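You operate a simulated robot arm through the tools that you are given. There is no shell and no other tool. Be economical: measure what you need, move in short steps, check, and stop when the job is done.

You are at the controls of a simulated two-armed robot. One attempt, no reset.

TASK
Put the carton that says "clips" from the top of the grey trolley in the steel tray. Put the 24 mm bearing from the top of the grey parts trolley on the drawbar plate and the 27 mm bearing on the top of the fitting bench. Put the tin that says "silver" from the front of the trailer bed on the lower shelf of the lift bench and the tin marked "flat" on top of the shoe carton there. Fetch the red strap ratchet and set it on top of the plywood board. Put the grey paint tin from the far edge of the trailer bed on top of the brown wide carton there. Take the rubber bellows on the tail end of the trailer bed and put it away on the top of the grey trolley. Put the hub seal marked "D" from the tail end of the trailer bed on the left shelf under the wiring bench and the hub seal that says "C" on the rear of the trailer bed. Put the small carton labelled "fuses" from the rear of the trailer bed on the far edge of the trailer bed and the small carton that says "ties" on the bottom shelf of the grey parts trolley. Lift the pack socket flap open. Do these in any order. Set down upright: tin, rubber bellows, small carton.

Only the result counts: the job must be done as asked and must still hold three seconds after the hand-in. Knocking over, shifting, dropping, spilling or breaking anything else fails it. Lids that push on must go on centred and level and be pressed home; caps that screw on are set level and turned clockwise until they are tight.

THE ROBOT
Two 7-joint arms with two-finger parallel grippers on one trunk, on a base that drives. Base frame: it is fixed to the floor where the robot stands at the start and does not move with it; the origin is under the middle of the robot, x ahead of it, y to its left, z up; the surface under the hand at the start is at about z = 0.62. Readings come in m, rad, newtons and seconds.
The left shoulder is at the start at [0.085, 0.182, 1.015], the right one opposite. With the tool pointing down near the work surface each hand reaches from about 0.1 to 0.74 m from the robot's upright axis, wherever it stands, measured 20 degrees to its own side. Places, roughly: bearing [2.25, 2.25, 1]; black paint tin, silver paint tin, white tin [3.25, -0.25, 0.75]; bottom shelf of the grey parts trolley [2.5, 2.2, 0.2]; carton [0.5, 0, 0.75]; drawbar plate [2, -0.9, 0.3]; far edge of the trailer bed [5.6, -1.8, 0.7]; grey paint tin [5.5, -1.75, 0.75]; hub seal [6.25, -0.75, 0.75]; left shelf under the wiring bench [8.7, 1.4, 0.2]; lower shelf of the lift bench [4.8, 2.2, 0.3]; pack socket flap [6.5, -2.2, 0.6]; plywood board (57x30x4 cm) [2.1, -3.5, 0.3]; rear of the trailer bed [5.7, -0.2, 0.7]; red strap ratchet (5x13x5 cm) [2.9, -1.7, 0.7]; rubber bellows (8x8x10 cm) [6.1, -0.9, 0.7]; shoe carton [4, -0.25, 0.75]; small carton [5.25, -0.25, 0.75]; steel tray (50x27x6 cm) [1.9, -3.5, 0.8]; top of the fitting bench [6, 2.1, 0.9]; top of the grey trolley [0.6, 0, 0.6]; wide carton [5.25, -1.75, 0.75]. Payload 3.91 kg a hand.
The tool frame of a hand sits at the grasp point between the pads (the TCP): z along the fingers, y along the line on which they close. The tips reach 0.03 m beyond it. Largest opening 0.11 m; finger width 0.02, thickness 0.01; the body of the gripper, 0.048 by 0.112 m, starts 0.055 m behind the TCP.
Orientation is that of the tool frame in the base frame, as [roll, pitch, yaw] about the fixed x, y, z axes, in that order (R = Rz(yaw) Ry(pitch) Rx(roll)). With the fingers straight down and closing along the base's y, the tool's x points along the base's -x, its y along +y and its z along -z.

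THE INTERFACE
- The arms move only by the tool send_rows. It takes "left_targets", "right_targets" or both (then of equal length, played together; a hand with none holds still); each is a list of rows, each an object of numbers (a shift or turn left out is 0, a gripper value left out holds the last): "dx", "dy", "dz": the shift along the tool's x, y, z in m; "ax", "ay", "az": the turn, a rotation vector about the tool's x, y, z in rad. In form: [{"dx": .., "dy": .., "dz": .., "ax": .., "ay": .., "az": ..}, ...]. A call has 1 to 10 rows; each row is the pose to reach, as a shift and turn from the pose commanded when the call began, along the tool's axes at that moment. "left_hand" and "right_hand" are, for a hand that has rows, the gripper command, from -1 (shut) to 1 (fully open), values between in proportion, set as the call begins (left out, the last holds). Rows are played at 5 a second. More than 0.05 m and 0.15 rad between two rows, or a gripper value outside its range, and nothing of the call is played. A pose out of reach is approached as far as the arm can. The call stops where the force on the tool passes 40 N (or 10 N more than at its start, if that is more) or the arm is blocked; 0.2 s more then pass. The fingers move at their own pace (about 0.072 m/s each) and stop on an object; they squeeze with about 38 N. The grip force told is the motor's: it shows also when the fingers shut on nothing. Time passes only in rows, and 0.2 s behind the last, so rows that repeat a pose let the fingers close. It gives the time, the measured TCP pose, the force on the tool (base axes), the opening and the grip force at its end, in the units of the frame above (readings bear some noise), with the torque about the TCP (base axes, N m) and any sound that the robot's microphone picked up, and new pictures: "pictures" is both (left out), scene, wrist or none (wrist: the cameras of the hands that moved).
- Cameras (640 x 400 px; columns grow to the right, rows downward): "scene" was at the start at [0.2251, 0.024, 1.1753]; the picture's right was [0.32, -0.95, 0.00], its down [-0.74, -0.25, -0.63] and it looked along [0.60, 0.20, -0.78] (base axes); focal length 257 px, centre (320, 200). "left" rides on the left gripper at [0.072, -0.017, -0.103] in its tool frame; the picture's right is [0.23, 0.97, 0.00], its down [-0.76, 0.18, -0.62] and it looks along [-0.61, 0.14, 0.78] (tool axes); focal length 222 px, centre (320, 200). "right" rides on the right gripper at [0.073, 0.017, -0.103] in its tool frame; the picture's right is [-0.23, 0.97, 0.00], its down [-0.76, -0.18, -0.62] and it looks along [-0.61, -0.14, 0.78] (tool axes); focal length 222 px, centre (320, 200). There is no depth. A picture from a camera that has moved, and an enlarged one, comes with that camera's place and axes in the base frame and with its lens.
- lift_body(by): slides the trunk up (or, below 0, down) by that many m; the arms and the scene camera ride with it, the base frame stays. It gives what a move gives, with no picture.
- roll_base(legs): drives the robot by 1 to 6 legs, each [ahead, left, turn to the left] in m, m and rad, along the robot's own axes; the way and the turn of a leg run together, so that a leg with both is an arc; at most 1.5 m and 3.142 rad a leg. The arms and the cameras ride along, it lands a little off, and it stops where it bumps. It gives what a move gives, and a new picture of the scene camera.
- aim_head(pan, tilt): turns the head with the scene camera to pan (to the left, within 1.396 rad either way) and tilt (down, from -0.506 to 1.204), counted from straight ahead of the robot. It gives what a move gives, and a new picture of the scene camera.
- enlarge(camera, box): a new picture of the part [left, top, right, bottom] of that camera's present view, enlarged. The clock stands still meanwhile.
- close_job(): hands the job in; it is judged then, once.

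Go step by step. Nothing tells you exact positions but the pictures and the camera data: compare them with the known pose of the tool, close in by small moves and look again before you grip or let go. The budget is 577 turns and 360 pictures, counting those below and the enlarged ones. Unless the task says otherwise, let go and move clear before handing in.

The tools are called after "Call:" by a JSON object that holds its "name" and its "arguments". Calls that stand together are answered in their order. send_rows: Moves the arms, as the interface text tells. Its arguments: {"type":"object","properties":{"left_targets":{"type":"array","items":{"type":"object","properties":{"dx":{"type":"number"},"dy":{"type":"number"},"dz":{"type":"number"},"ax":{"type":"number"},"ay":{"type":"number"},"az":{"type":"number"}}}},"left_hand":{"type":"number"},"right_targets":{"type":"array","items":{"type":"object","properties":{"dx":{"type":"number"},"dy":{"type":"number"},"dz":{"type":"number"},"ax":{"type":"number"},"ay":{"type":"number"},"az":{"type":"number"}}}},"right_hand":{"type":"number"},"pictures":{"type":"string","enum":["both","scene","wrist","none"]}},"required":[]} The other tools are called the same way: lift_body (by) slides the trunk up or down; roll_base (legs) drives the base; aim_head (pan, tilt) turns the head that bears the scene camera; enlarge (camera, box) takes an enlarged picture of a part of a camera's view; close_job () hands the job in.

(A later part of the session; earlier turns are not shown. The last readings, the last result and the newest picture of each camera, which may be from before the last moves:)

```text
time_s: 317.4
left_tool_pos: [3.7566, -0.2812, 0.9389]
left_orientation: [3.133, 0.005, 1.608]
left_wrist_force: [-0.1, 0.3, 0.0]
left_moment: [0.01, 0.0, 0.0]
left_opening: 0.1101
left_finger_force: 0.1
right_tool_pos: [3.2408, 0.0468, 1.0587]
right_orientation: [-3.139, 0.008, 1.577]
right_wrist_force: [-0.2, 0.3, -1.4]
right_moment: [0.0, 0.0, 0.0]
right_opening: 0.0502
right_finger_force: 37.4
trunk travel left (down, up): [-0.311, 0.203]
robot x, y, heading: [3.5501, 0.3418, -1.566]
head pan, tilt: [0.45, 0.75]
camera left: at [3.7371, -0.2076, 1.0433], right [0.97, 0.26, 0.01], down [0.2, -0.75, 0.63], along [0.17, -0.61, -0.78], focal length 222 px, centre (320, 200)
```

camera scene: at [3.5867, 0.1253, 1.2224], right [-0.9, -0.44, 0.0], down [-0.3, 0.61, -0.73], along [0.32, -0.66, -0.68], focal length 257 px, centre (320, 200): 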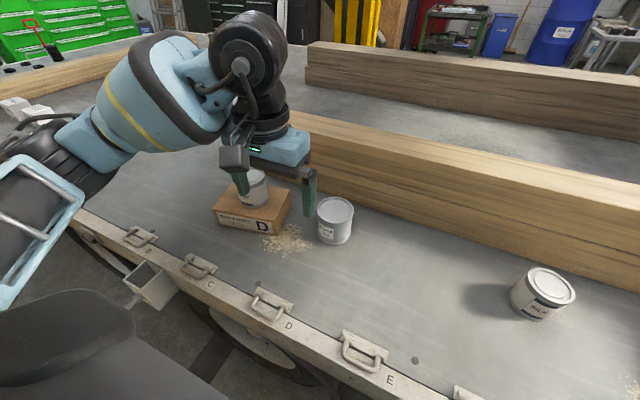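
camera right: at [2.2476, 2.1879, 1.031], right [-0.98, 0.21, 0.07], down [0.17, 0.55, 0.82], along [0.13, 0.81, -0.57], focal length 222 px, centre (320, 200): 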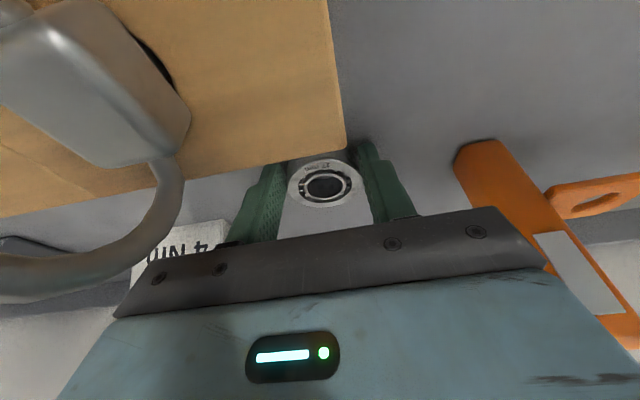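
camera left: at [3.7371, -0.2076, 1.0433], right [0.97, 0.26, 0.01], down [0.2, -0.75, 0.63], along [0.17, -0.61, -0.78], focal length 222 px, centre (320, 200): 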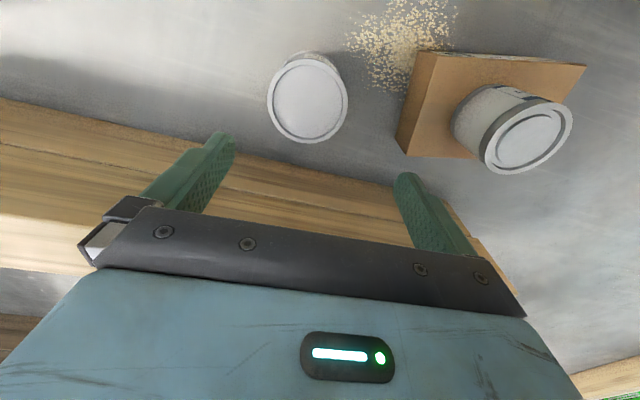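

SILVER's lid is at (3.744, -0.275), about 8.6 cm wide. To keep the forearm well away from FLAT, I'll shift the base 0.12 m right and reach left.

Call:
{"name": "roll_base", "arguments": {"legs": [[0, -0.12, 0]]}}

Call:
{"name": "send_rows", "arguments": {"left_targets": [{"dy": 0.035, "dx": 0.0}, {"dy": 0.07, "dx": 0.0}, {"dy": 0.104, "dx": -0.0}, {"dy": 0.108, "dx": -0.002, "dz": 0.035}, {"dy": 0.108, "dx": -0.002, "dz": 0.07}], "pictures": "both"}}

```text
time_s: 319.1
left_tool_pos: [3.6353, -0.2802, 0.9406]
left_orientation: [3.133, 0.007, 1.606]
left_wrist_force: [0.2, -0.7, -0.1]
left_moment: [0.03, 0.01, -0.01]
left_opening: 0.11
left_finger_force: 0.1
right_tool_pos: [3.1196, 0.048, 1.0583]
right_orientation: [-3.139, 0.009, 1.576]
right_wrist_force: [-0.1, -0.4, -1.9]
right_moment: [0.0, -0.03, 0.01]
right_opening: 0.05
right_finger_force: 38.2
trunk travel left (down, up): [-0.311, 0.203]
robot x, y, heading: [3.4268, 0.3404, -1.566]
head pan, tilt: [0.45, 0.75]
camera scene: at [3.4658, 0.1247, 1.2224], right [-0.9, -0.44, 0.0], down [-0.3, 0.61, -0.73], along [0.32, -0.66, -0.68], focal length 257 px, centre (320, 200)
```

scene: 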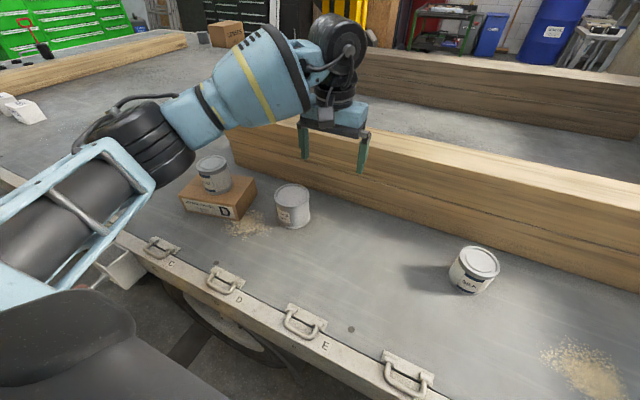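

```text
time_s: 320.3
left_tool_pos: [3.7468, -0.2776, 0.8712]
left_orientation: [3.136, 0.007, 1.608]
left_wrist_force: [0.5, -0.1, -0.4]
left_moment: [0.02, -0.06, -0.01]
left_opening: 0.1101
left_finger_force: 0.1
right_tool_pos: [3.1206, 0.0473, 1.0588]
right_orientation: [-3.139, 0.008, 1.575]
right_wrist_force: [0.7, 0.0, -1.4]
right_moment: [0.0, 0.0, -0.03]
right_opening: 0.0502
right_finger_force: 38.2
trunk travel left (down, up): [-0.311, 0.203]
robot x, y, heading: [3.4289, 0.3427, -1.566]
head pan, tilt: [0.45, 0.75]
camera scene: at [3.4665, 0.1246, 1.2223], right [-0.9, -0.44, 0.0], down [-0.3, 0.61, -0.73], along [0.32, -0.66, -0.68], focal length 257 px, centre (320, 200)
camera left: at [3.7264, -0.2047, 0.9746], right [0.96, 0.26, 0.01], down [0.2, -0.75, 0.63], along [0.17, -0.61, -0.78], focal length 222 px, centre (320, 200)
```

scene: 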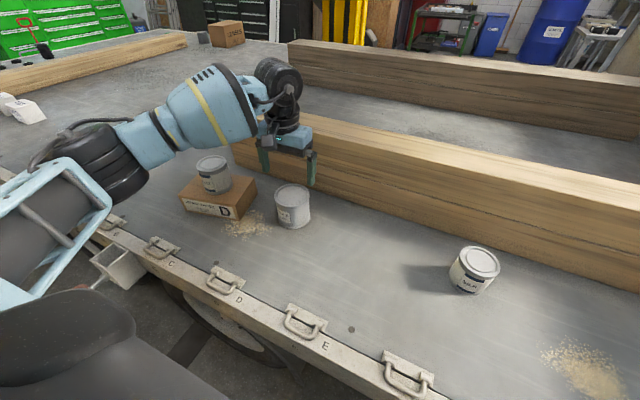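
left: 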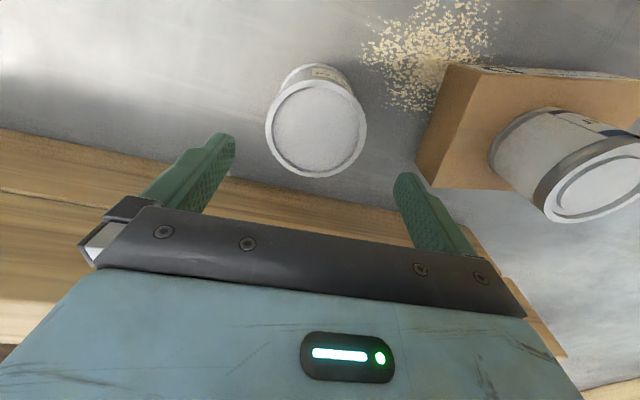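

Call:
{"name": "send_rows", "arguments": {"left_targets": [{"dx": 0.003, "dy": -0.004, "dz": 0.04}, {"dx": 0.003, "dy": -0.004, "dz": 0.08}, {"dx": 0.003, "dy": -0.004, "dz": 0.12}], "pictures": "none"}}

Call:
{"name": "send_rows", "arguments": {"left_targets": [{}, {}, {}, {}], "left_hand": -1, "pictures": "none"}}

Call:
{"name": "send_rows", "arguments": {"left_targets": [{"dz": -0.04}, {"dz": -0.08}, {"dz": -0.12}, {"dz": -0.16}, {"dz": -0.2}, {"dz": -0.2, "dx": 0.04}, {"dz": -0.2, "dx": 0.08}, {"dz": -0.2, "dx": 0.12}, {"dz": -0.2, "dx": 0.16}], "pictures": "scene"}}

```text
time_s: 321.1
left_tool_pos: [3.7461, -0.2742, 0.752]
left_orientation: [3.134, 0.007, 1.608]
left_wrist_force: [0.3, -0.2, -0.8]
left_moment: [0.01, 0.05, 0.0]
left_opening: 0.11
left_finger_force: 0.0
right_tool_pos: [3.1208, 0.049, 1.0577]
right_orientation: [-3.14, 0.01, 1.576]
right_wrist_force: [-0.2, -0.3, -1.3]
right_moment: [0.02, 0.0, 0.0]
right_opening: 0.0503
right_finger_force: 38.3
trunk travel left (down, up): [-0.311, 0.203]
robot x, y, heading: [3.4254, 0.3429, -1.568]
head pan, tilt: [0.45, 0.75]
```

```text
time_s: 322.1
left_tool_pos: [3.7454, -0.2743, 0.7517]
left_orientation: [3.134, 0.006, 1.608]
left_wrist_force: [-0.7, 1.3, 0.2]
left_moment: [-0.03, 0.26, -0.04]
left_opening: 0.0888
left_finger_force: 38.2
right_tool_pos: [3.1201, 0.0476, 1.0592]
right_orientation: [-3.141, 0.01, 1.576]
right_wrist_force: [0.5, -0.2, -3.2]
right_moment: [0.03, -0.04, 0.02]
right_opening: 0.0501
right_finger_force: 37.3
trunk travel left (down, up): [-0.311, 0.203]
robot x, y, heading: [3.4278, 0.3416, -1.568]
head pan, tilt: [0.45, 0.75]
```

```text
time_s: 324.1
left_tool_pos: [3.7345, -0.1129, 0.9494]
left_orientation: [3.134, 0.007, 1.606]
left_wrist_force: [0.0, 0.3, -5.7]
left_moment: [0.03, 0.01, -0.02]
left_opening: 0.0889
left_finger_force: 37.6
right_tool_pos: [3.1212, 0.0488, 1.0598]
right_orientation: [-3.141, 0.009, 1.576]
right_wrist_force: [-0.3, 0.8, -2.0]
right_moment: [0.01, -0.02, -0.02]
right_opening: 0.05
right_finger_force: 38.0
trunk travel left (down, up): [-0.311, 0.203]
robot x, y, heading: [3.4268, 0.341, -1.567]
head pan, tilt: [0.45, 0.75]
camera scene: at [3.4664, 0.1251, 1.2224], right [-0.9, -0.44, 0.0], down [-0.3, 0.61, -0.73], along [0.32, -0.66, -0.68], focal length 257 px, centre (320, 200)
```

scene: 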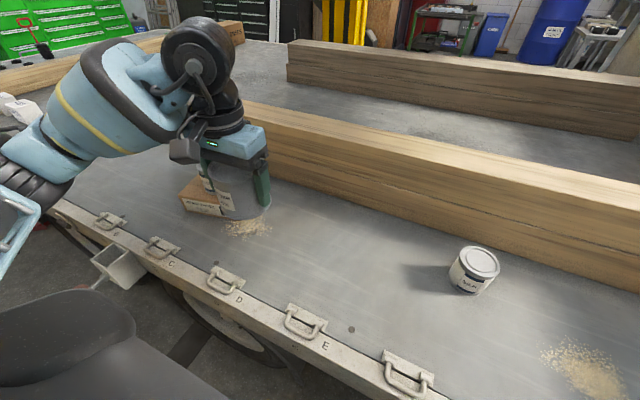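

SILVER is held. I'll back out, turn to the wall benches and move in front of the lift bench.

Call:
{"name": "roll_base", "arguments": {"legs": [[-0.9, 0, 0], [0, 0, 3.135], [0, -1.2, 0]]}}

Call:
{"name": "aim_head", "arguments": {"pan": 0, "tilt": 0.5}}

```text
time_s: 346.5
left_tool_pos: [4.3247, 1.6918, 0.9498]
left_orientation: [3.135, 0.005, -1.566]
left_wrist_force: [-0.2, -0.2, -3.7]
left_moment: [-0.05, -0.01, 0.04]
left_opening: 0.089
left_finger_force: 37.8
right_tool_pos: [4.934, 1.5112, 1.0592]
right_orientation: [-3.14, 0.008, -1.597]
right_wrist_force: [0.5, -0.2, -1.6]
right_moment: [-0.05, 0.0, -0.01]
right_opening: 0.05
right_finger_force: 37.6
trunk travel left (down, up): [-0.311, 0.203]
robot x, y, heading: [4.6188, 1.2293, 1.545]
head pan, tilt: [0.45, 0.75]
camera scene: at [4.5886, 1.4445, 1.2223], right [0.91, 0.41, 0.0], down [0.28, -0.62, -0.73], along [-0.3, 0.67, -0.68], focal length 257 px, centre (320, 200)
```

scene: 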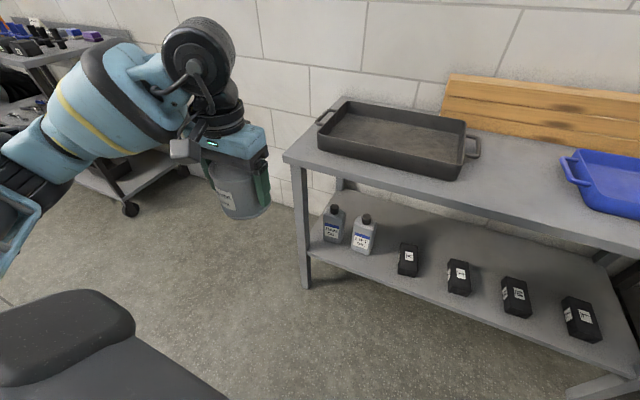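

```text
time_s: 347.4
left_tool_pos: [4.3264, 1.6912, 0.9498]
left_orientation: [3.134, 0.004, -1.565]
left_wrist_force: [-0.2, 0.6, -4.9]
left_moment: [-0.03, 0.0, 0.0]
left_opening: 0.0888
left_finger_force: 38.1
right_tool_pos: [4.9338, 1.5115, 1.0598]
right_orientation: [-3.139, 0.008, -1.596]
right_wrist_force: [-0.3, 0.0, -1.6]
right_moment: [-0.04, -0.01, -0.02]
right_opening: 0.05
right_finger_force: 37.7
trunk travel left (down, up): [-0.311, 0.203]
robot x, y, heading: [4.6195, 1.2285, 1.536]
head pan, tilt: [0.0, 0.499]
camera scene: at [4.625, 1.4599, 1.2442], right [1.0, -0.03, 0.0], down [-0.01, -0.48, -0.88], along [0.02, 0.88, -0.48], focal length 257 px, centre (320, 200)
```

scene: 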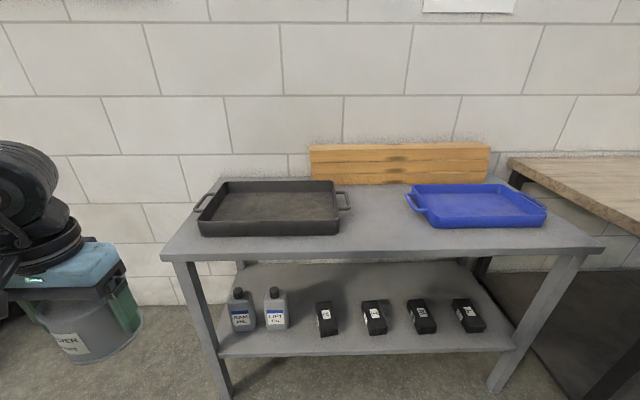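

Call:
{"name": "enlarge", "arguments": {"camera": "scene", "box": [200, 240, 540, 380]}}

```text
1.88 times, centred on (370, 310) of scene
camera zoom: at [4.625, 1.4599, 1.2442], right [1.0, -0.03, 0.0], down [-0.01, -0.48, -0.88], along [0.02, 0.88, -0.48], focal length 484 px, centre (226, -7)
```

zoom: 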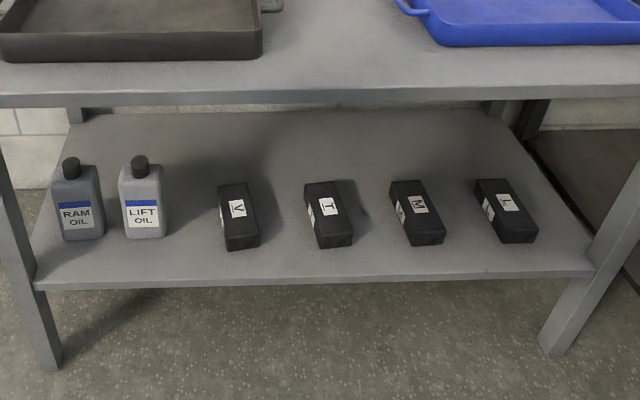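

The lift bench's shelf has free room at the back. I'll place the bearing on the fitting bench next door first, so the right hand is empty: trunk up, strafe right, and look.

Call:
{"name": "lift_body", "arguments": {"by": 0.15}}

Call:
{"name": "roll_base", "arguments": {"legs": [[0, -1.15, 0.03]]}}

```text
time_s: 349.2
left_tool_pos: [4.3255, 1.692, 1.0987]
left_orientation: [3.132, 0.004, -1.567]
left_wrist_force: [-0.5, 0.3, -4.2]
left_moment: [-0.08, 0.01, -0.01]
left_opening: 0.0889
left_finger_force: 38.2
right_tool_pos: [4.9345, 1.5118, 1.2076]
right_orientation: [-3.14, 0.006, -1.598]
right_wrist_force: [0.4, 0.8, -1.7]
right_moment: [-0.04, 0.02, 0.02]
right_opening: 0.0501
right_finger_force: 37.9
trunk travel left (down, up): [-0.461, 0.053]
robot x, y, heading: [4.6141, 1.2252, 1.542]
head pan, tilt: [0.0, 0.499]
```

```text
time_s: 359.5
left_tool_pos: [5.4458, 1.6728, 1.1001]
left_orientation: [3.136, 0.005, -1.521]
left_wrist_force: [0.3, 0.4, -5.8]
left_moment: [-0.07, -0.01, 0.02]
left_opening: 0.0888
left_finger_force: 38.8
right_tool_pos: [6.0613, 1.5194, 1.2088]
right_orientation: [-3.14, 0.009, -1.554]
right_wrist_force: [-0.8, 0.3, -1.4]
right_moment: [-0.07, -0.02, -0.02]
right_opening: 0.0504
right_finger_force: 37.9
trunk travel left (down, up): [-0.461, 0.053]
robot x, y, heading: [5.7545, 1.2216, 1.592]
head pan, tilt: [0.0, 0.499]
camera scene: at [5.7558, 1.3872, 1.4122], right [1.0, 0.02, 0.0], down [0.01, -0.48, -0.88], along [-0.02, 0.88, -0.48], focal length 257 px, centre (320, 200)
```

scene: 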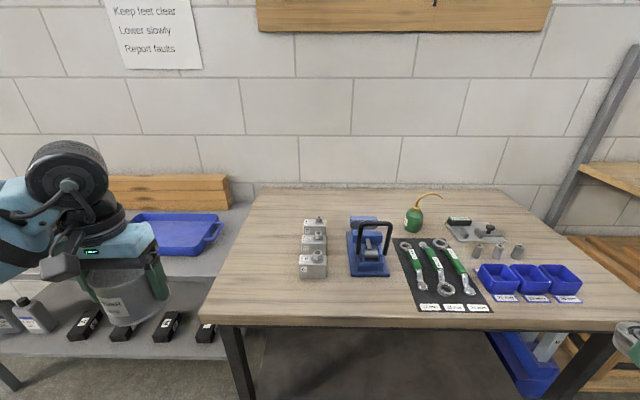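

The fitting bench's front-left corner is free. I'll line up so the right hand can set the ring at about (5.60, 1.90).

Call:
{"name": "roll_base", "arguments": {"legs": [[0.14, 0.33, -0.02]]}}

Call:
{"name": "send_rows", "arguments": {"right_targets": [{"dx": -0.035, "dy": 0.02, "dz": 0.01, "ay": -0.06}, {"dx": -0.07, "dy": 0.04, "dz": 0.03, "ay": -0.12}, {"dx": -0.105, "dy": 0.06, "dz": 0.05, "ay": -0.18}, {"dx": -0.14, "dy": 0.08, "dz": 0.07, "ay": -0.24}, {"dx": -0.175, "dy": 0.09, "dz": 0.09, "ay": -0.29}, {"dx": -0.21, "dy": 0.1, "dz": 0.11, "ay": -0.29}], "pictures": "both"}}

```text
time_s: 362.9
left_tool_pos: [5.1164, 1.8095, 1.101]
left_orientation: [3.133, 0.007, -1.534]
left_wrist_force: [0.1, 0.7, -5.2]
left_moment: [-0.08, 0.0, 0.01]
left_opening: 0.089
left_finger_force: 37.5
right_tool_pos: [5.7304, 1.6491, 1.2086]
right_orientation: [-3.139, 0.009, -1.562]
right_wrist_force: [-0.1, -0.3, -0.7]
right_moment: [0.0, -0.03, -0.01]
right_opening: 0.05
right_finger_force: 37.9
trunk travel left (down, up): [-0.461, 0.053]
robot x, y, heading: [5.4247, 1.355, 1.577]
head pan, tilt: [0.0, 0.499]
camera scene: at [5.4239, 1.5206, 1.4122], right [1.0, 0.01, 0.0], down [0.0, -0.48, -0.88], along [-0.01, 0.88, -0.48], focal length 257 px, centre (320, 200)
```

scene: 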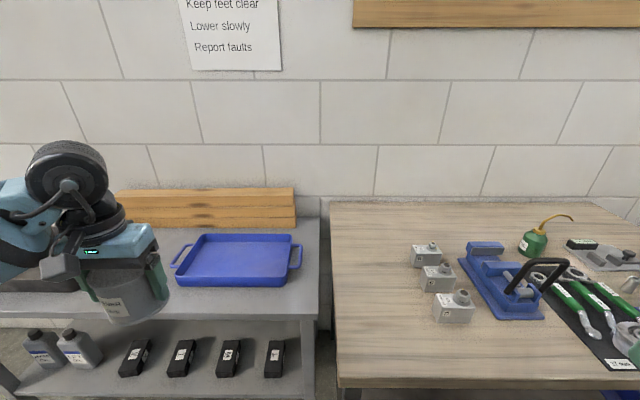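

```text
time_s: 364.4
left_tool_pos: [5.1157, 1.811, 1.0995]
left_orientation: [3.134, 0.005, -1.532]
left_wrist_force: [-0.6, 0.1, -4.3]
left_moment: [-0.05, -0.04, 0.04]
left_opening: 0.0888
left_finger_force: 38.4
right_tool_pos: [5.6292, 1.8615, 1.0955]
right_orientation: [-3.138, 0.297, -1.564]
right_wrist_force: [-0.2, 0.7, -1.1]
right_moment: [-0.06, -0.04, 0.01]
right_opening: 0.0502
right_finger_force: 37.9
trunk travel left (down, up): [-0.461, 0.053]
robot x, y, heading: [5.4227, 1.3569, 1.575]
head pan, tilt: [0.0, 0.499]
camera scene: at [5.4233, 1.522, 1.412], right [1.0, 0.01, 0.0], down [0.0, -0.48, -0.88], along [-0.01, 0.88, -0.48], focal length 257 px, centre (320, 200)
camera right: at [5.6125, 1.7606, 1.1726], right [-0.98, 0.21, 0.06], down [0.17, 0.55, 0.82], along [0.14, 0.81, -0.57], focal length 222 px, centre (320, 200)
```

scene: 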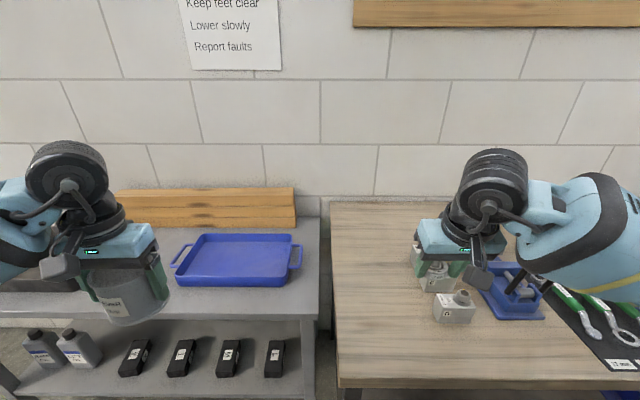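
right: 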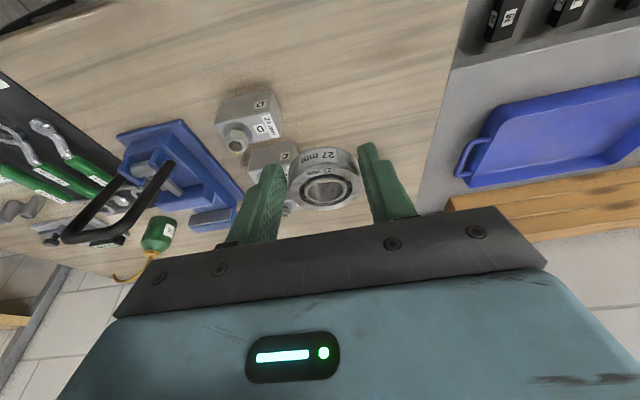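

I'll aim for (5.57, 1.85), clear of the little gauges, and lower.

Call:
{"name": "send_rows", "arguments": {"right_targets": [{"dx": 0.004, "dy": 0.03, "dz": 0.0}, {"dx": 0.014, "dy": 0.059, "dz": 0.01}, {"dx": 0.027, "dy": 0.059, "dz": 0.045}, {"dx": 0.04, "dy": 0.059, "dz": 0.085}, {"dx": 0.053, "dy": 0.059, "dz": 0.122}, {"dx": 0.056, "dy": 0.059, "dz": 0.132}, {"dx": 0.058, "dy": 0.059, "dz": 0.138}, {"dx": 0.06, "dy": 0.059, "dz": 0.144}, {"dx": 0.061, "dy": 0.059, "dz": 0.149}], "pictures": "wrist"}}

```text
time_s: 366.4
left_tool_pos: [5.1175, 1.809, 1.101]
left_orientation: [3.134, 0.006, -1.532]
left_wrist_force: [0.2, -0.4, -5.3]
left_moment: [-0.05, 0.0, -0.04]
left_opening: 0.0889
left_finger_force: 38.0
right_tool_pos: [5.569, 1.8434, 0.9419]
right_orientation: [-3.139, 0.298, -1.562]
right_wrist_force: [0.3, -0.5, -2.9]
right_moment: [-0.04, -0.01, 0.02]
right_opening: 0.0502
right_finger_force: 38.2
trunk travel left (down, up): [-0.461, 0.053]
robot x, y, heading: [5.4247, 1.3514, 1.585]
head pan, tilt: [0.0, 0.499]
camera right: at [5.5539, 1.7424, 1.0189], right [-0.98, 0.21, 0.07], down [0.17, 0.55, 0.82], along [0.14, 0.81, -0.57], focal length 222 px, centre (320, 200)
```

right: 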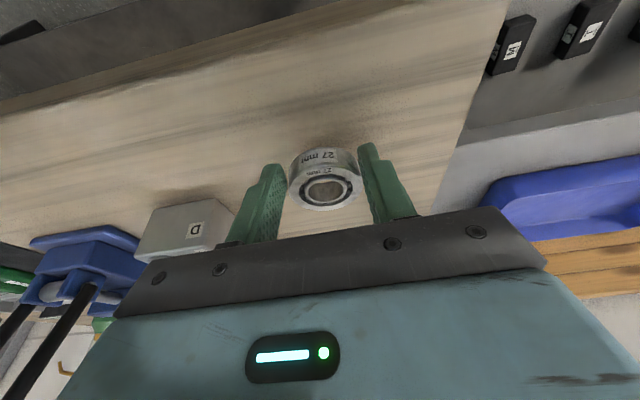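

Call:
{"name": "send_rows", "arguments": {"right_targets": [{"dx": 0.0015, "dz": 0.005}, {"dx": 0.003, "dz": 0.01}, {"dx": 0.0045, "dz": 0.014}, {"dx": 0.006, "dz": 0.018}, {"dx": 0.007, "dz": 0.022}, {"dx": 0.008, "dz": 0.026}, {"dx": 0.009, "dz": 0.03}], "pictures": "none"}}

```text
time_s: 367.9
left_tool_pos: [5.1167, 1.807, 1.1014]
left_orientation: [3.134, 0.006, -1.533]
left_wrist_force: [0.1, -0.6, -5.2]
left_moment: [-0.03, 0.01, 0.02]
left_opening: 0.0886
left_finger_force: 37.8
right_tool_pos: [5.5711, 1.844, 0.9128]
right_orientation: [-3.139, 0.309, -1.563]
right_wrist_force: [4.4, -0.5, 18.2]
right_moment: [-0.03, -0.03, 0.01]
right_opening: 0.0499
right_finger_force: 38.4
trunk travel left (down, up): [-0.461, 0.053]
robot x, y, heading: [5.4261, 1.3517, 1.575]
head pan, tilt: [0.0, 0.499]
```

Touchdown at z ≈ 0.913. I'll release and rise along the tool axis.

Call:
{"name": "send_rows", "arguments": {"right_targets": [{"dz": -0.002}, {"dz": -0.002}, {"dz": -0.002}], "right_hand": 0.3, "pictures": "none"}}

Call:
{"name": "send_rows", "arguments": {"right_targets": [{"dx": -0.012, "dz": -0.04}, {"dx": -0.024, "dz": -0.08}, {"dx": -0.036, "dz": -0.12}, {"dx": -0.045, "dz": -0.16, "ay": 0.06}, {"dx": -0.04, "dz": -0.19, "ay": 0.12}, {"dx": 0.0, "dz": -0.2, "ay": 0.18}, {"dx": 0.04, "dz": -0.21, "ay": 0.24}, {"dx": 0.08, "dz": -0.22, "ay": 0.3}], "pictures": "both"}}

```text
time_s: 368.8
left_tool_pos: [5.1173, 1.8086, 1.101]
left_orientation: [3.132, 0.008, -1.533]
left_wrist_force: [-0.7, -0.4, -5.1]
left_moment: [-0.06, 0.01, -0.01]
left_opening: 0.0888
left_finger_force: 37.6
right_tool_pos: [5.5716, 1.8439, 0.9116]
right_orientation: [-3.14, 0.3, -1.564]
right_wrist_force: [13.5, 1.1, 15.4]
right_moment: [0.02, 0.13, -0.04]
right_opening: 0.0648
right_finger_force: 0.1
trunk travel left (down, up): [-0.461, 0.053]
robot x, y, heading: [5.4274, 1.353, 1.576]
head pan, tilt: [0.0, 0.499]
```

```text
time_s: 370.6
left_tool_pos: [5.1163, 1.8084, 1.1004]
left_orientation: [3.134, 0.006, -1.531]
left_wrist_force: [0.2, -1.1, -5.3]
left_moment: [-0.06, 0.02, -0.01]
left_opening: 0.0887
left_finger_force: 37.9
right_tool_pos: [5.5698, 1.7028, 1.0997]
right_orientation: [-3.14, -0.003, -1.563]
right_wrist_force: [0.2, 0.1, -0.6]
right_moment: [-0.02, -0.03, -0.01]
right_opening: 0.0714
right_finger_force: 0.0
trunk travel left (down, up): [-0.461, 0.053]
robot x, y, heading: [5.4228, 1.3566, 1.575]
head pan, tilt: [0.0, 0.499]
camera scene: at [5.4239, 1.5201, 1.4123], right [1.0, 0.01, 0.0], down [0.0, -0.48, -0.88], along [-0.01, 0.88, -0.48], focal length 257 px, centre (320, 200)
camera right: at [5.5546, 1.629, 1.2019], right [-0.98, 0.22, 0.0], down [0.17, 0.76, 0.62], along [0.14, 0.61, -0.78], focal length 222 px, centre (320, 200)
```

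scene: 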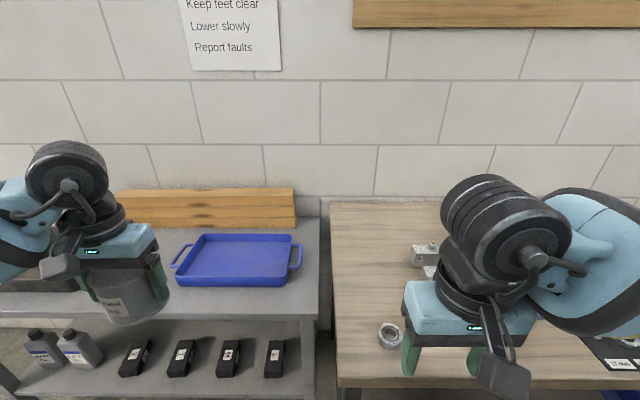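
right: 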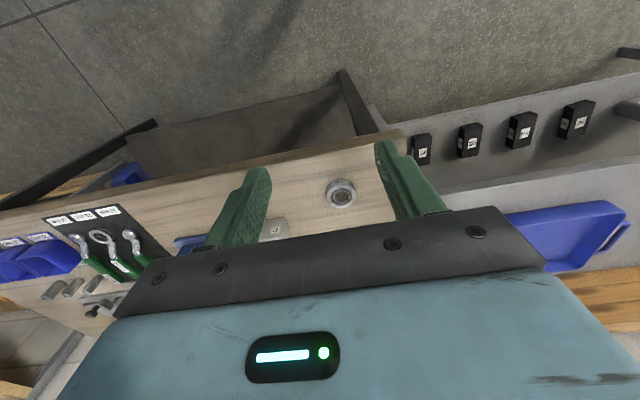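

The 27 mm ring is placed. Now the tin: I'll back up, shift to x ≈ 4.8, tuck the hands, and lower the trunk.

Call:
{"name": "roll_base", "arguments": {"legs": [[-0.22, 0, 0], [0, 0.62, 0]]}}

Call:
{"name": "send_rows", "arguments": {"left_targets": [{"dy": -0.04}, {"dy": -0.08}, {"dy": -0.12}, {"dy": -0.16}, {"dy": -0.18}], "right_targets": [{"dx": 0.03, "dy": -0.03}, {"dx": 0.06, "dy": -0.06}, {"dx": 0.08, "dy": -0.09}, {"dx": 0.08, "dy": -0.1}, {"dx": 0.08, "dy": -0.1}], "pictures": "none"}}

Call:
{"name": "lift_body", "arguments": {"by": -0.42}}

Call:
{"name": "aim_head", "arguments": {"pan": 0.2, "tilt": 0.5}}

```text
time_s: 377.6
left_tool_pos: [4.5186, 1.5873, 1.1002]
left_orientation: [3.134, 0.006, -1.54]
left_wrist_force: [0.1, -0.1, -4.8]
left_moment: [-0.05, 0.0, 0.0]
left_opening: 0.0889
left_finger_force: 38.0
right_tool_pos: [4.9716, 1.4791, 1.0986]
right_orientation: [-3.139, -0.002, -1.571]
right_wrist_force: [0.5, 0.3, 0.1]
right_moment: [0.0, -0.01, -0.01]
right_opening: 0.0715
right_finger_force: 0.1
trunk travel left (down, up): [-0.461, 0.053]
robot x, y, heading: [4.8236, 1.1291, 1.572]
head pan, tilt: [0.0, 0.499]
camera scene: at [4.8226, 1.2972, 1.4122], right [1.0, 0.0, 0.0], down [0.0, -0.48, -0.88], along [0.0, 0.88, -0.48], focal length 257 px, centre (320, 200)
```

scene: 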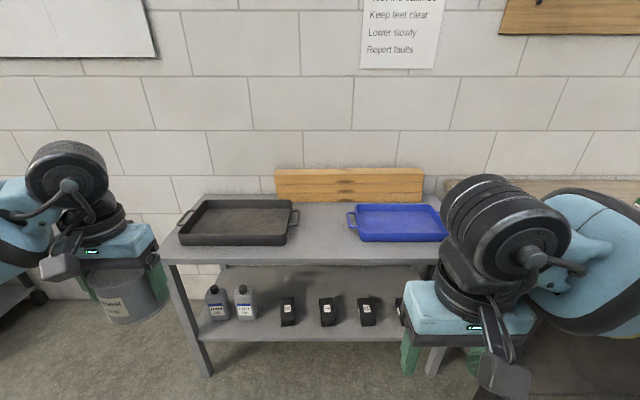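

```text
time_s: 378.8
left_tool_pos: [4.6976, 1.5903, 1.0968]
left_orientation: [3.134, 0.003, -1.54]
left_wrist_force: [0.0, -0.4, -4.4]
left_moment: [-0.06, -0.02, -0.01]
left_opening: 0.0889
left_finger_force: 37.4
right_tool_pos: [5.0671, 1.4139, 1.1024]
right_orientation: [-3.14, -0.002, -1.571]
right_wrist_force: [0.2, 0.2, 0.3]
right_moment: [-0.01, -0.02, 0.03]
right_opening: 0.0715
right_finger_force: 0.1
right hand out of reach, approached as far as the arm can: row 3, 4, 5
trunk travel left (down, up): [-0.461, 0.053]
robot x, y, heading: [4.8199, 1.1338, 1.573]
head pan, tilt: [0.0, 0.499]
```

```text
refused: -0.42 is not a number from -0.4 to 0.4
```

```text
time_s: 379.6
left_tool_pos: [4.6969, 1.5912, 1.0972]
left_orientation: [3.132, 0.007, -1.54]
left_wrist_force: [-0.1, 1.1, -5.0]
left_moment: [-0.06, 0.0, -0.02]
left_opening: 0.089
left_finger_force: 38.1
right_tool_pos: [5.0675, 1.4152, 1.1022]
right_orientation: [-3.14, -0.002, -1.571]
right_wrist_force: [0.4, 0.1, -1.3]
right_moment: [0.01, 0.01, 0.03]
right_opening: 0.0716
right_finger_force: 0.1
trunk travel left (down, up): [-0.461, 0.053]
robot x, y, heading: [4.8227, 1.1312, 1.569]
head pan, tilt: [0.201, 0.499]
camera scene: at [4.8047, 1.2954, 1.4122], right [0.98, 0.2, 0.0], down [0.1, -0.47, -0.88], along [-0.17, 0.86, -0.48], focal length 257 px, centre (320, 200)
```

scene: 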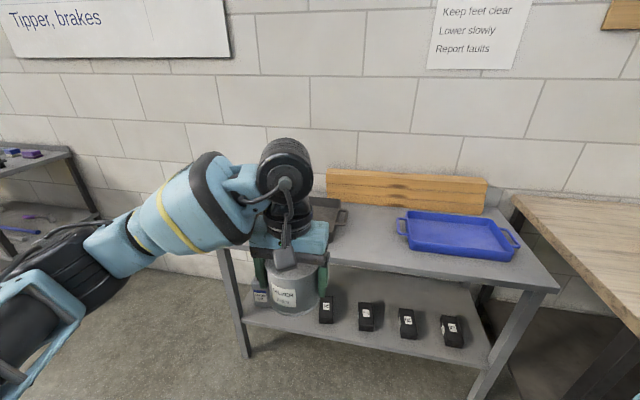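

Call:
{"name": "lift_body", "arguments": {"by": -0.4}}

Call:
{"name": "send_rows", "arguments": {"left_targets": [{"dz": 0.04}, {"dz": 0.085}, {"dz": 0.13}, {"dz": 0.175}, {"dz": 0.22}, {"dz": 0.255}], "pictures": "scene"}}

```text
time_s: 383.4
left_tool_pos: [4.6976, 1.5929, 0.6986]
left_orientation: [3.133, 0.007, -1.54]
left_wrist_force: [-0.4, -0.1, -5.0]
left_moment: [-0.08, 0.0, -0.03]
left_opening: 0.0888
left_finger_force: 38.1
right_tool_pos: [5.071, 1.4425, 0.5903]
right_orientation: [-3.14, -0.483, -1.571]
right_wrist_force: [-0.4, 0.0, -1.1]
right_moment: [-0.01, 0.01, 0.04]
right_opening: 0.0716
right_finger_force: 0.1
trunk travel left (down, up): [-0.061, 0.453]
robot x, y, heading: [4.8237, 1.1298, 1.571]
head pan, tilt: [0.201, 0.499]
```

```text
time_s: 384.8
left_tool_pos: [4.6976, 1.594, 0.4413]
left_orientation: [3.134, 0.005, -1.541]
left_wrist_force: [0.1, 0.4, -5.5]
left_moment: [-0.08, 0.0, 0.0]
left_opening: 0.089
left_finger_force: 37.8
right_tool_pos: [5.0704, 1.4433, 0.5893]
right_orientation: [-3.14, -0.483, -1.57]
right_wrist_force: [0.1, -0.1, 0.5]
right_moment: [-0.01, 0.02, -0.01]
right_opening: 0.0715
right_finger_force: 0.1
trunk travel left (down, up): [-0.061, 0.453]
robot x, y, heading: [4.8211, 1.1334, 1.57]
head pan, tilt: [0.201, 0.499]
camera scene: at [4.8047, 1.4536, 0.9659], right [0.98, 0.2, 0.0], down [0.1, -0.47, -0.88], along [-0.17, 0.86, -0.48], focal length 257 px, centre (320, 200)
```

scene: 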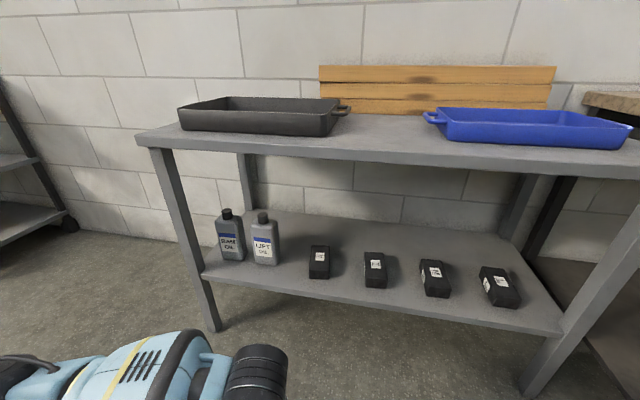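

I'll first straighten and raise the right hand out of the way, and lower the tin slightly.

Call:
{"name": "send_rows", "arguments": {"right_targets": [{"dx": 0.019, "dy": -0.01, "dz": -0.037, "ay": -0.08}, {"dx": 0.039, "dy": -0.02, "dz": -0.074, "ay": -0.16}, {"dx": 0.058, "dy": -0.03, "dz": -0.111, "ay": -0.24}, {"dx": 0.077, "dy": -0.04, "dz": -0.148, "ay": -0.32}, {"dx": 0.097, "dy": -0.05, "dz": -0.185, "ay": -0.4}, {"dx": 0.116, "dy": -0.06, "dz": -0.22, "ay": -0.48}], "left_targets": [{"dz": 0.01}, {"dz": 0.02}, {"dz": 0.03}, {"dz": 0.03}, {"dz": 0.03}, {"dz": 0.03}], "pictures": "none"}}

Call:
{"name": "roll_base", "arguments": {"legs": [[0.42, 0, 0]]}}

Call:
{"name": "aim_head", "arguments": {"pan": 0.6, "tilt": 0.75}}

```text
time_s: 386.2
left_tool_pos: [4.6956, 1.5952, 0.4132]
left_orientation: [3.134, 0.004, -1.54]
left_wrist_force: [-0.3, -0.1, -5.7]
left_moment: [-0.1, -0.01, -0.04]
left_opening: 0.0891
left_finger_force: 37.4
right_tool_pos: [5.1223, 1.4401, 0.8296]
right_orientation: [3.141, -0.002, -1.568]
right_wrist_force: [-0.7, 0.1, 0.1]
right_moment: [0.01, 0.03, 0.0]
right_opening: 0.0715
right_finger_force: 0.1
right hand out of reach, approached as far as the arm can: row 1, 2, 3, 6
trunk travel left (down, up): [-0.061, 0.453]
robot x, y, heading: [4.8215, 1.1327, 1.572]
head pan, tilt: [0.201, 0.499]
```

```text
time_s: 388.7
left_tool_pos: [4.6934, 2.0094, 0.4133]
left_orientation: [3.133, 0.004, -1.535]
left_wrist_force: [0.0, -0.4, -4.6]
left_moment: [-0.03, -0.03, 0.0]
left_opening: 0.089
left_finger_force: 38.8
right_tool_pos: [5.1206, 1.8574, 0.8286]
right_orientation: [-3.141, 0.0, -1.567]
right_wrist_force: [0.0, -0.1, 0.1]
right_moment: [0.02, 0.01, 0.02]
right_opening: 0.0714
right_finger_force: 0.0
trunk travel left (down, up): [-0.061, 0.453]
robot x, y, heading: [4.8182, 1.5474, 1.574]
head pan, tilt: [0.201, 0.499]
camera scene: at [4.803, 1.8687, 0.9659], right [0.98, 0.2, 0.0], down [0.1, -0.47, -0.88], along [-0.18, 0.86, -0.48], focal length 257 px, centre (320, 200)
```

scene: 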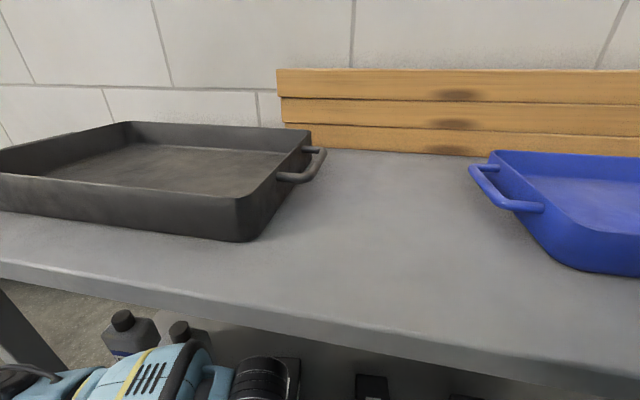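

```text
time_s: 389.6
left_tool_pos: [4.6937, 2.0107, 0.4132]
left_orientation: [3.132, 0.004, -1.536]
left_wrist_force: [0.3, 0.8, -5.3]
left_moment: [-0.01, -0.03, -0.01]
left_opening: 0.0889
left_finger_force: 38.0
right_tool_pos: [5.1208, 1.8575, 0.8288]
right_orientation: [3.141, 0.0, -1.566]
right_wrist_force: [0.5, -0.3, 0.1]
right_moment: [0.02, -0.01, 0.02]
right_opening: 0.0717
right_finger_force: 0.0
trunk travel left (down, up): [-0.061, 0.453]
robot x, y, heading: [4.8229, 1.5488, 1.569]
head pan, tilt: [0.6, 0.75]
camera scene: at [4.7744, 1.8478, 0.944], right [0.82, 0.57, 0.0], down [0.39, -0.56, -0.73], along [-0.41, 0.6, -0.68], focal length 257 px, centre (320, 200)
```

scene: 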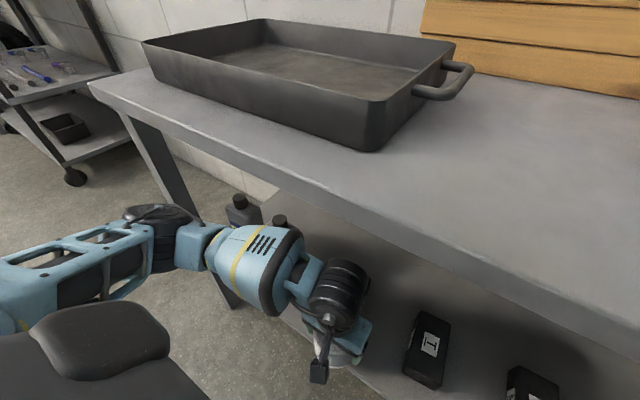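

Call:
{"name": "roll_base", "arguments": {"legs": [[0.05, 0, 0]]}}

Call:
{"name": "send_rows", "arguments": {"left_targets": [{"dx": -0.04}, {"dx": -0.08}, {"dx": -0.12}, {"dx": -0.16}], "pictures": "both"}}

```text
time_s: 390.5
left_tool_pos: [4.6936, 2.0595, 0.4135]
left_orientation: [3.132, 0.004, -1.536]
left_wrist_force: [-0.4, 0.3, -5.6]
left_moment: [-0.08, -0.01, -0.03]
left_opening: 0.0889
left_finger_force: 37.8
right_tool_pos: [5.1206, 1.9056, 0.8272]
right_orientation: [3.141, -0.001, -1.566]
right_wrist_force: [-0.1, 0.6, 0.2]
right_moment: [0.02, 0.02, -0.03]
right_opening: 0.0717
right_finger_force: 0.1
trunk travel left (down, up): [-0.061, 0.453]
robot x, y, heading: [4.822, 1.5939, 1.578]
head pan, tilt: [0.6, 0.75]
camera scene: at [4.7739, 1.8972, 0.9439], right [0.82, 0.57, 0.0], down [0.39, -0.56, -0.73], along [-0.42, 0.6, -0.68], focal length 257 px, centre (320, 200)
```

scene: 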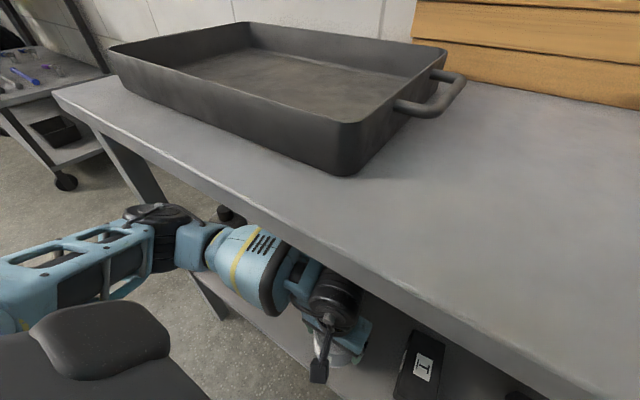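

```text
time_s: 391.5
left_tool_pos: [4.6874, 2.2205, 0.4152]
left_orientation: [3.133, 0.007, -1.537]
left_wrist_force: [0.9, -0.3, -5.4]
left_moment: [-0.1, -0.07, -0.04]
left_opening: 0.0889
left_finger_force: 38.0
right_tool_pos: [5.1216, 1.9075, 0.8293]
right_orientation: [3.141, -0.001, -1.565]
right_wrist_force: [0.0, 0.4, 0.8]
right_moment: [0.04, 0.03, 0.01]
right_opening: 0.0715
right_finger_force: 0.1
trunk travel left (down, up): [-0.061, 0.453]
robot x, y, heading: [4.8219, 1.5953, 1.576]
head pan, tilt: [0.6, 0.75]
camera scene: at [4.774, 1.897, 0.944], right [0.82, 0.57, 0.0], down [0.39, -0.56, -0.73], along [-0.42, 0.6, -0.68], focal length 257 px, centre (320, 200)
camera left: at [4.7072, 2.1489, 0.5185], right [-0.97, -0.26, 0.01], down [-0.2, 0.75, 0.63], along [-0.17, 0.61, -0.78], focal length 222 px, centre (320, 200)
```

scene: 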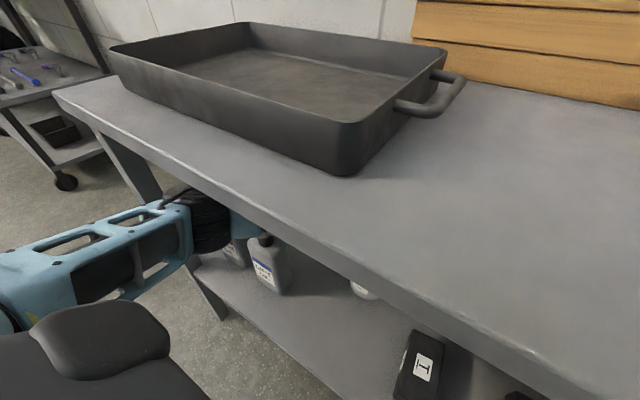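
left: 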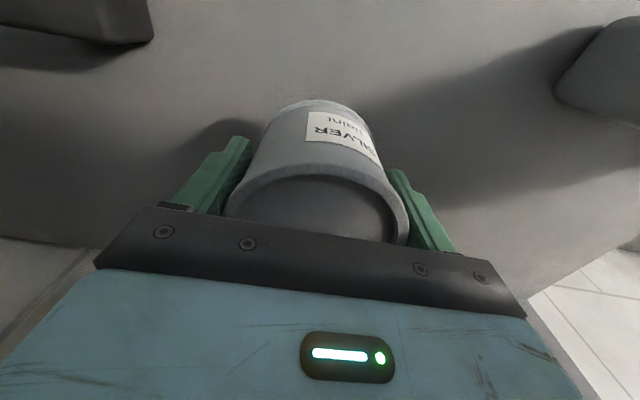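

Call:
{"name": "enlarge", "arguments": {"camera": "left", "box": [150, 0, 640, 220]}}

```text
1.31 times, centred on (395, 110) of left
camera zoom: at [4.7072, 2.1489, 0.5185], right [-0.97, -0.26, 0.01], down [-0.2, 0.75, 0.63], along [-0.17, 0.61, -0.78], focal length 290 px, centre (222, 318)
```

zoom: 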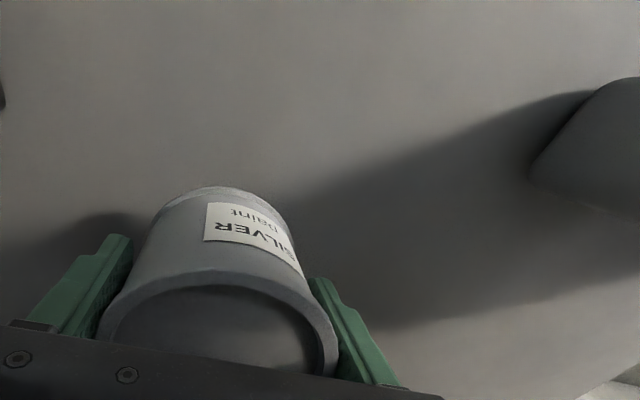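

Box V, which I expected just under the tin's path, isn't visible where it should be. I'll retract the hand and look at the shelf.

Call:
{"name": "send_rows", "arguments": {"left_targets": [{"dx": 0.04, "dz": -0.01}, {"dx": 0.08, "dz": -0.02}, {"dx": 0.12, "dz": -0.02}, {"dx": 0.16, "dz": -0.02}, {"dx": 0.2, "dz": -0.02}], "pictures": "wrist"}}

```text
time_s: 392.7
left_tool_pos: [4.693, 2.0179, 0.4328]
left_orientation: [3.132, 0.007, -1.535]
left_wrist_force: [-0.2, 0.8, -4.9]
left_moment: [-0.09, 0.04, 0.05]
left_opening: 0.0889
left_finger_force: 38.1
right_tool_pos: [5.1213, 1.9054, 0.8285]
right_orientation: [-3.14, 0.0, -1.565]
right_wrist_force: [-1.0, 0.4, -0.4]
right_moment: [-0.01, 0.06, -0.01]
right_opening: 0.0715
right_finger_force: 0.0
trunk travel left (down, up): [-0.061, 0.453]
robot x, y, heading: [4.822, 1.5942, 1.569]
head pan, tilt: [0.6, 0.75]
camera left: at [4.7134, 1.9464, 0.5363], right [-0.96, -0.26, 0.01], down [-0.2, 0.75, 0.63], along [-0.17, 0.61, -0.78], focal length 222 px, centre (320, 200)
```

left: 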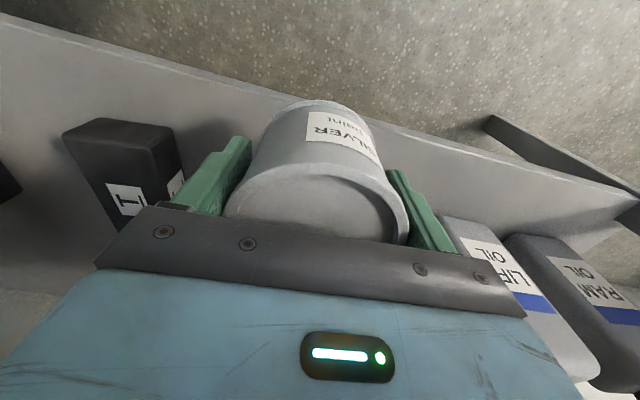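

Call:
{"name": "roll_base", "arguments": {"legs": [[-0.42, 0, 0]]}}

Call:
{"name": "aim_head", "arguments": {"pan": 0.1, "tilt": 0.45}}

```text
time_s: 395.3
left_tool_pos: [4.6952, 1.6039, 0.4325]
left_orientation: [3.133, 0.008, -1.538]
left_wrist_force: [-0.2, -0.3, -5.1]
left_moment: [-0.05, 0.01, -0.01]
left_opening: 0.0889
left_finger_force: 38.2
right_tool_pos: [5.1223, 1.4907, 0.8289]
right_orientation: [3.14, 0.0, -1.567]
right_wrist_force: [-0.8, -0.8, 0.6]
right_moment: [0.0, -0.01, -0.02]
right_opening: 0.0716
right_finger_force: 0.0
trunk travel left (down, up): [-0.061, 0.453]
robot x, y, heading: [4.8233, 1.1814, 1.573]
head pan, tilt: [0.6, 0.75]
camera scene: at [4.7758, 1.482, 0.9441], right [0.82, 0.57, 0.0], down [0.39, -0.56, -0.73], along [-0.41, 0.6, -0.68], focal length 257 px, centre (320, 200)
```

scene: 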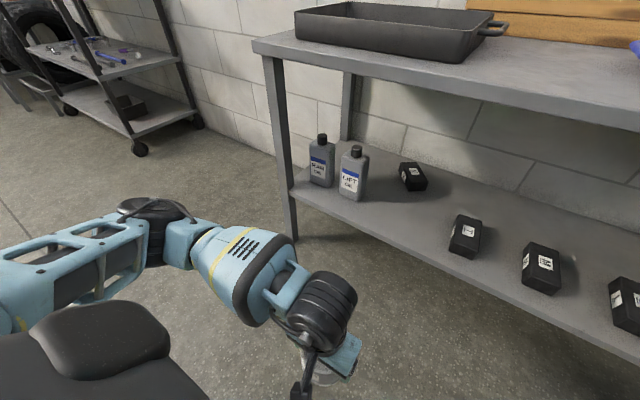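

```text
time_s: 396.2
left_tool_pos: [4.6953, 1.6046, 0.4321]
left_orientation: [3.133, 0.006, -1.537]
left_wrist_force: [1.0, -0.2, -5.4]
left_moment: [-0.05, 0.0, -0.02]
left_opening: 0.089
left_finger_force: 38.2
right_tool_pos: [5.1226, 1.4906, 0.8281]
right_orientation: [3.141, 0.0, -1.567]
right_wrist_force: [-0.3, 0.1, -0.2]
right_moment: [0.02, -0.03, 0.03]
right_opening: 0.0716
right_finger_force: 0.1
trunk travel left (down, up): [-0.061, 0.453]
robot x, y, heading: [4.8205, 1.1832, 1.571]
head pan, tilt: [0.099, 0.45]
camera scene: at [4.8134, 1.5052, 0.9704], right [0.99, 0.1, 0.0], down [0.04, -0.43, -0.9], along [-0.09, 0.9, -0.44], focal length 257 px, centre (320, 200)
```

scene: 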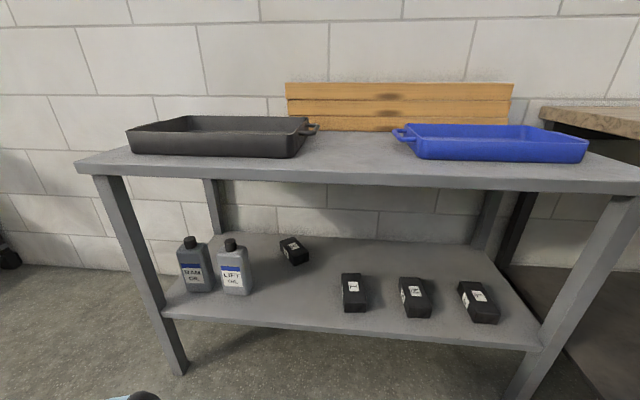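

The tin did push box V back on the shelf (now near (4.62, 2.34)), so that box is taller than I judged. I'll set the tin down behind T through the vacated gap, then return V to its original place at about (4.67, 2.155), in line with the others.

Call:
{"name": "enlarge", "arguments": {"camera": "scene", "box": [160, 220, 520, 350]}}

Call:
{"name": "roll_base", "arguments": {"legs": [[0.45, -0.02, 0]]}}

```text
1.78 times, centred on (340, 285) of scene
camera zoom: at [4.8134, 1.5052, 0.9704], right [0.99, 0.1, 0.0], down [0.04, -0.43, -0.9], along [-0.09, 0.9, -0.44], focal length 457 px, centre (284, 49)
```

zoom: 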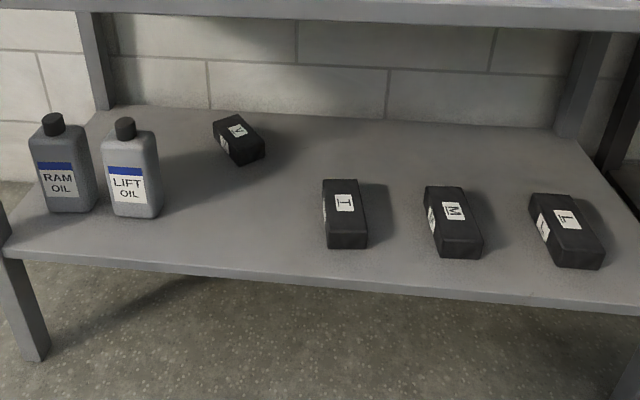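

```text
time_s: 398.9
left_tool_pos: [4.71, 2.0451, 0.4325]
left_orientation: [3.133, 0.006, -1.529]
left_wrist_force: [-1.0, -1.0, -5.1]
left_moment: [-0.04, 0.02, 0.0]
left_opening: 0.0888
left_finger_force: 37.4
right_tool_pos: [5.137, 1.9362, 0.8284]
right_orientation: [-3.14, 0.0, -1.558]
right_wrist_force: [0.2, -0.5, -1.3]
right_moment: [0.05, 0.0, 0.0]
right_opening: 0.0717
right_finger_force: 0.0
trunk travel left (down, up): [-0.061, 0.453]
robot x, y, heading: [4.8404, 1.6274, 1.581]
head pan, tilt: [0.099, 0.45]
camera scene: at [4.8282, 1.9474, 0.9704], right [0.99, 0.11, 0.0], down [0.05, -0.43, -0.9], along [-0.1, 0.89, -0.44], focal length 257 px, centre (320, 200)
```

scene: 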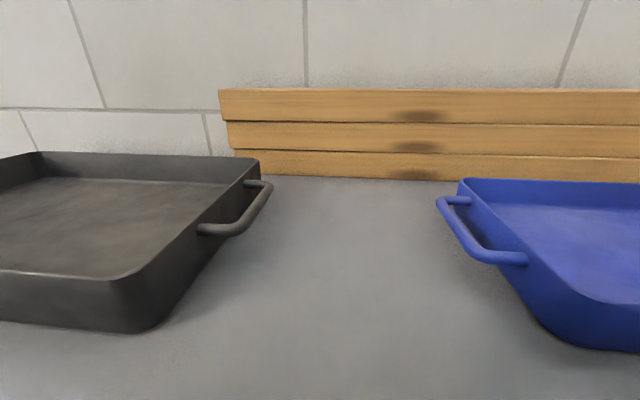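

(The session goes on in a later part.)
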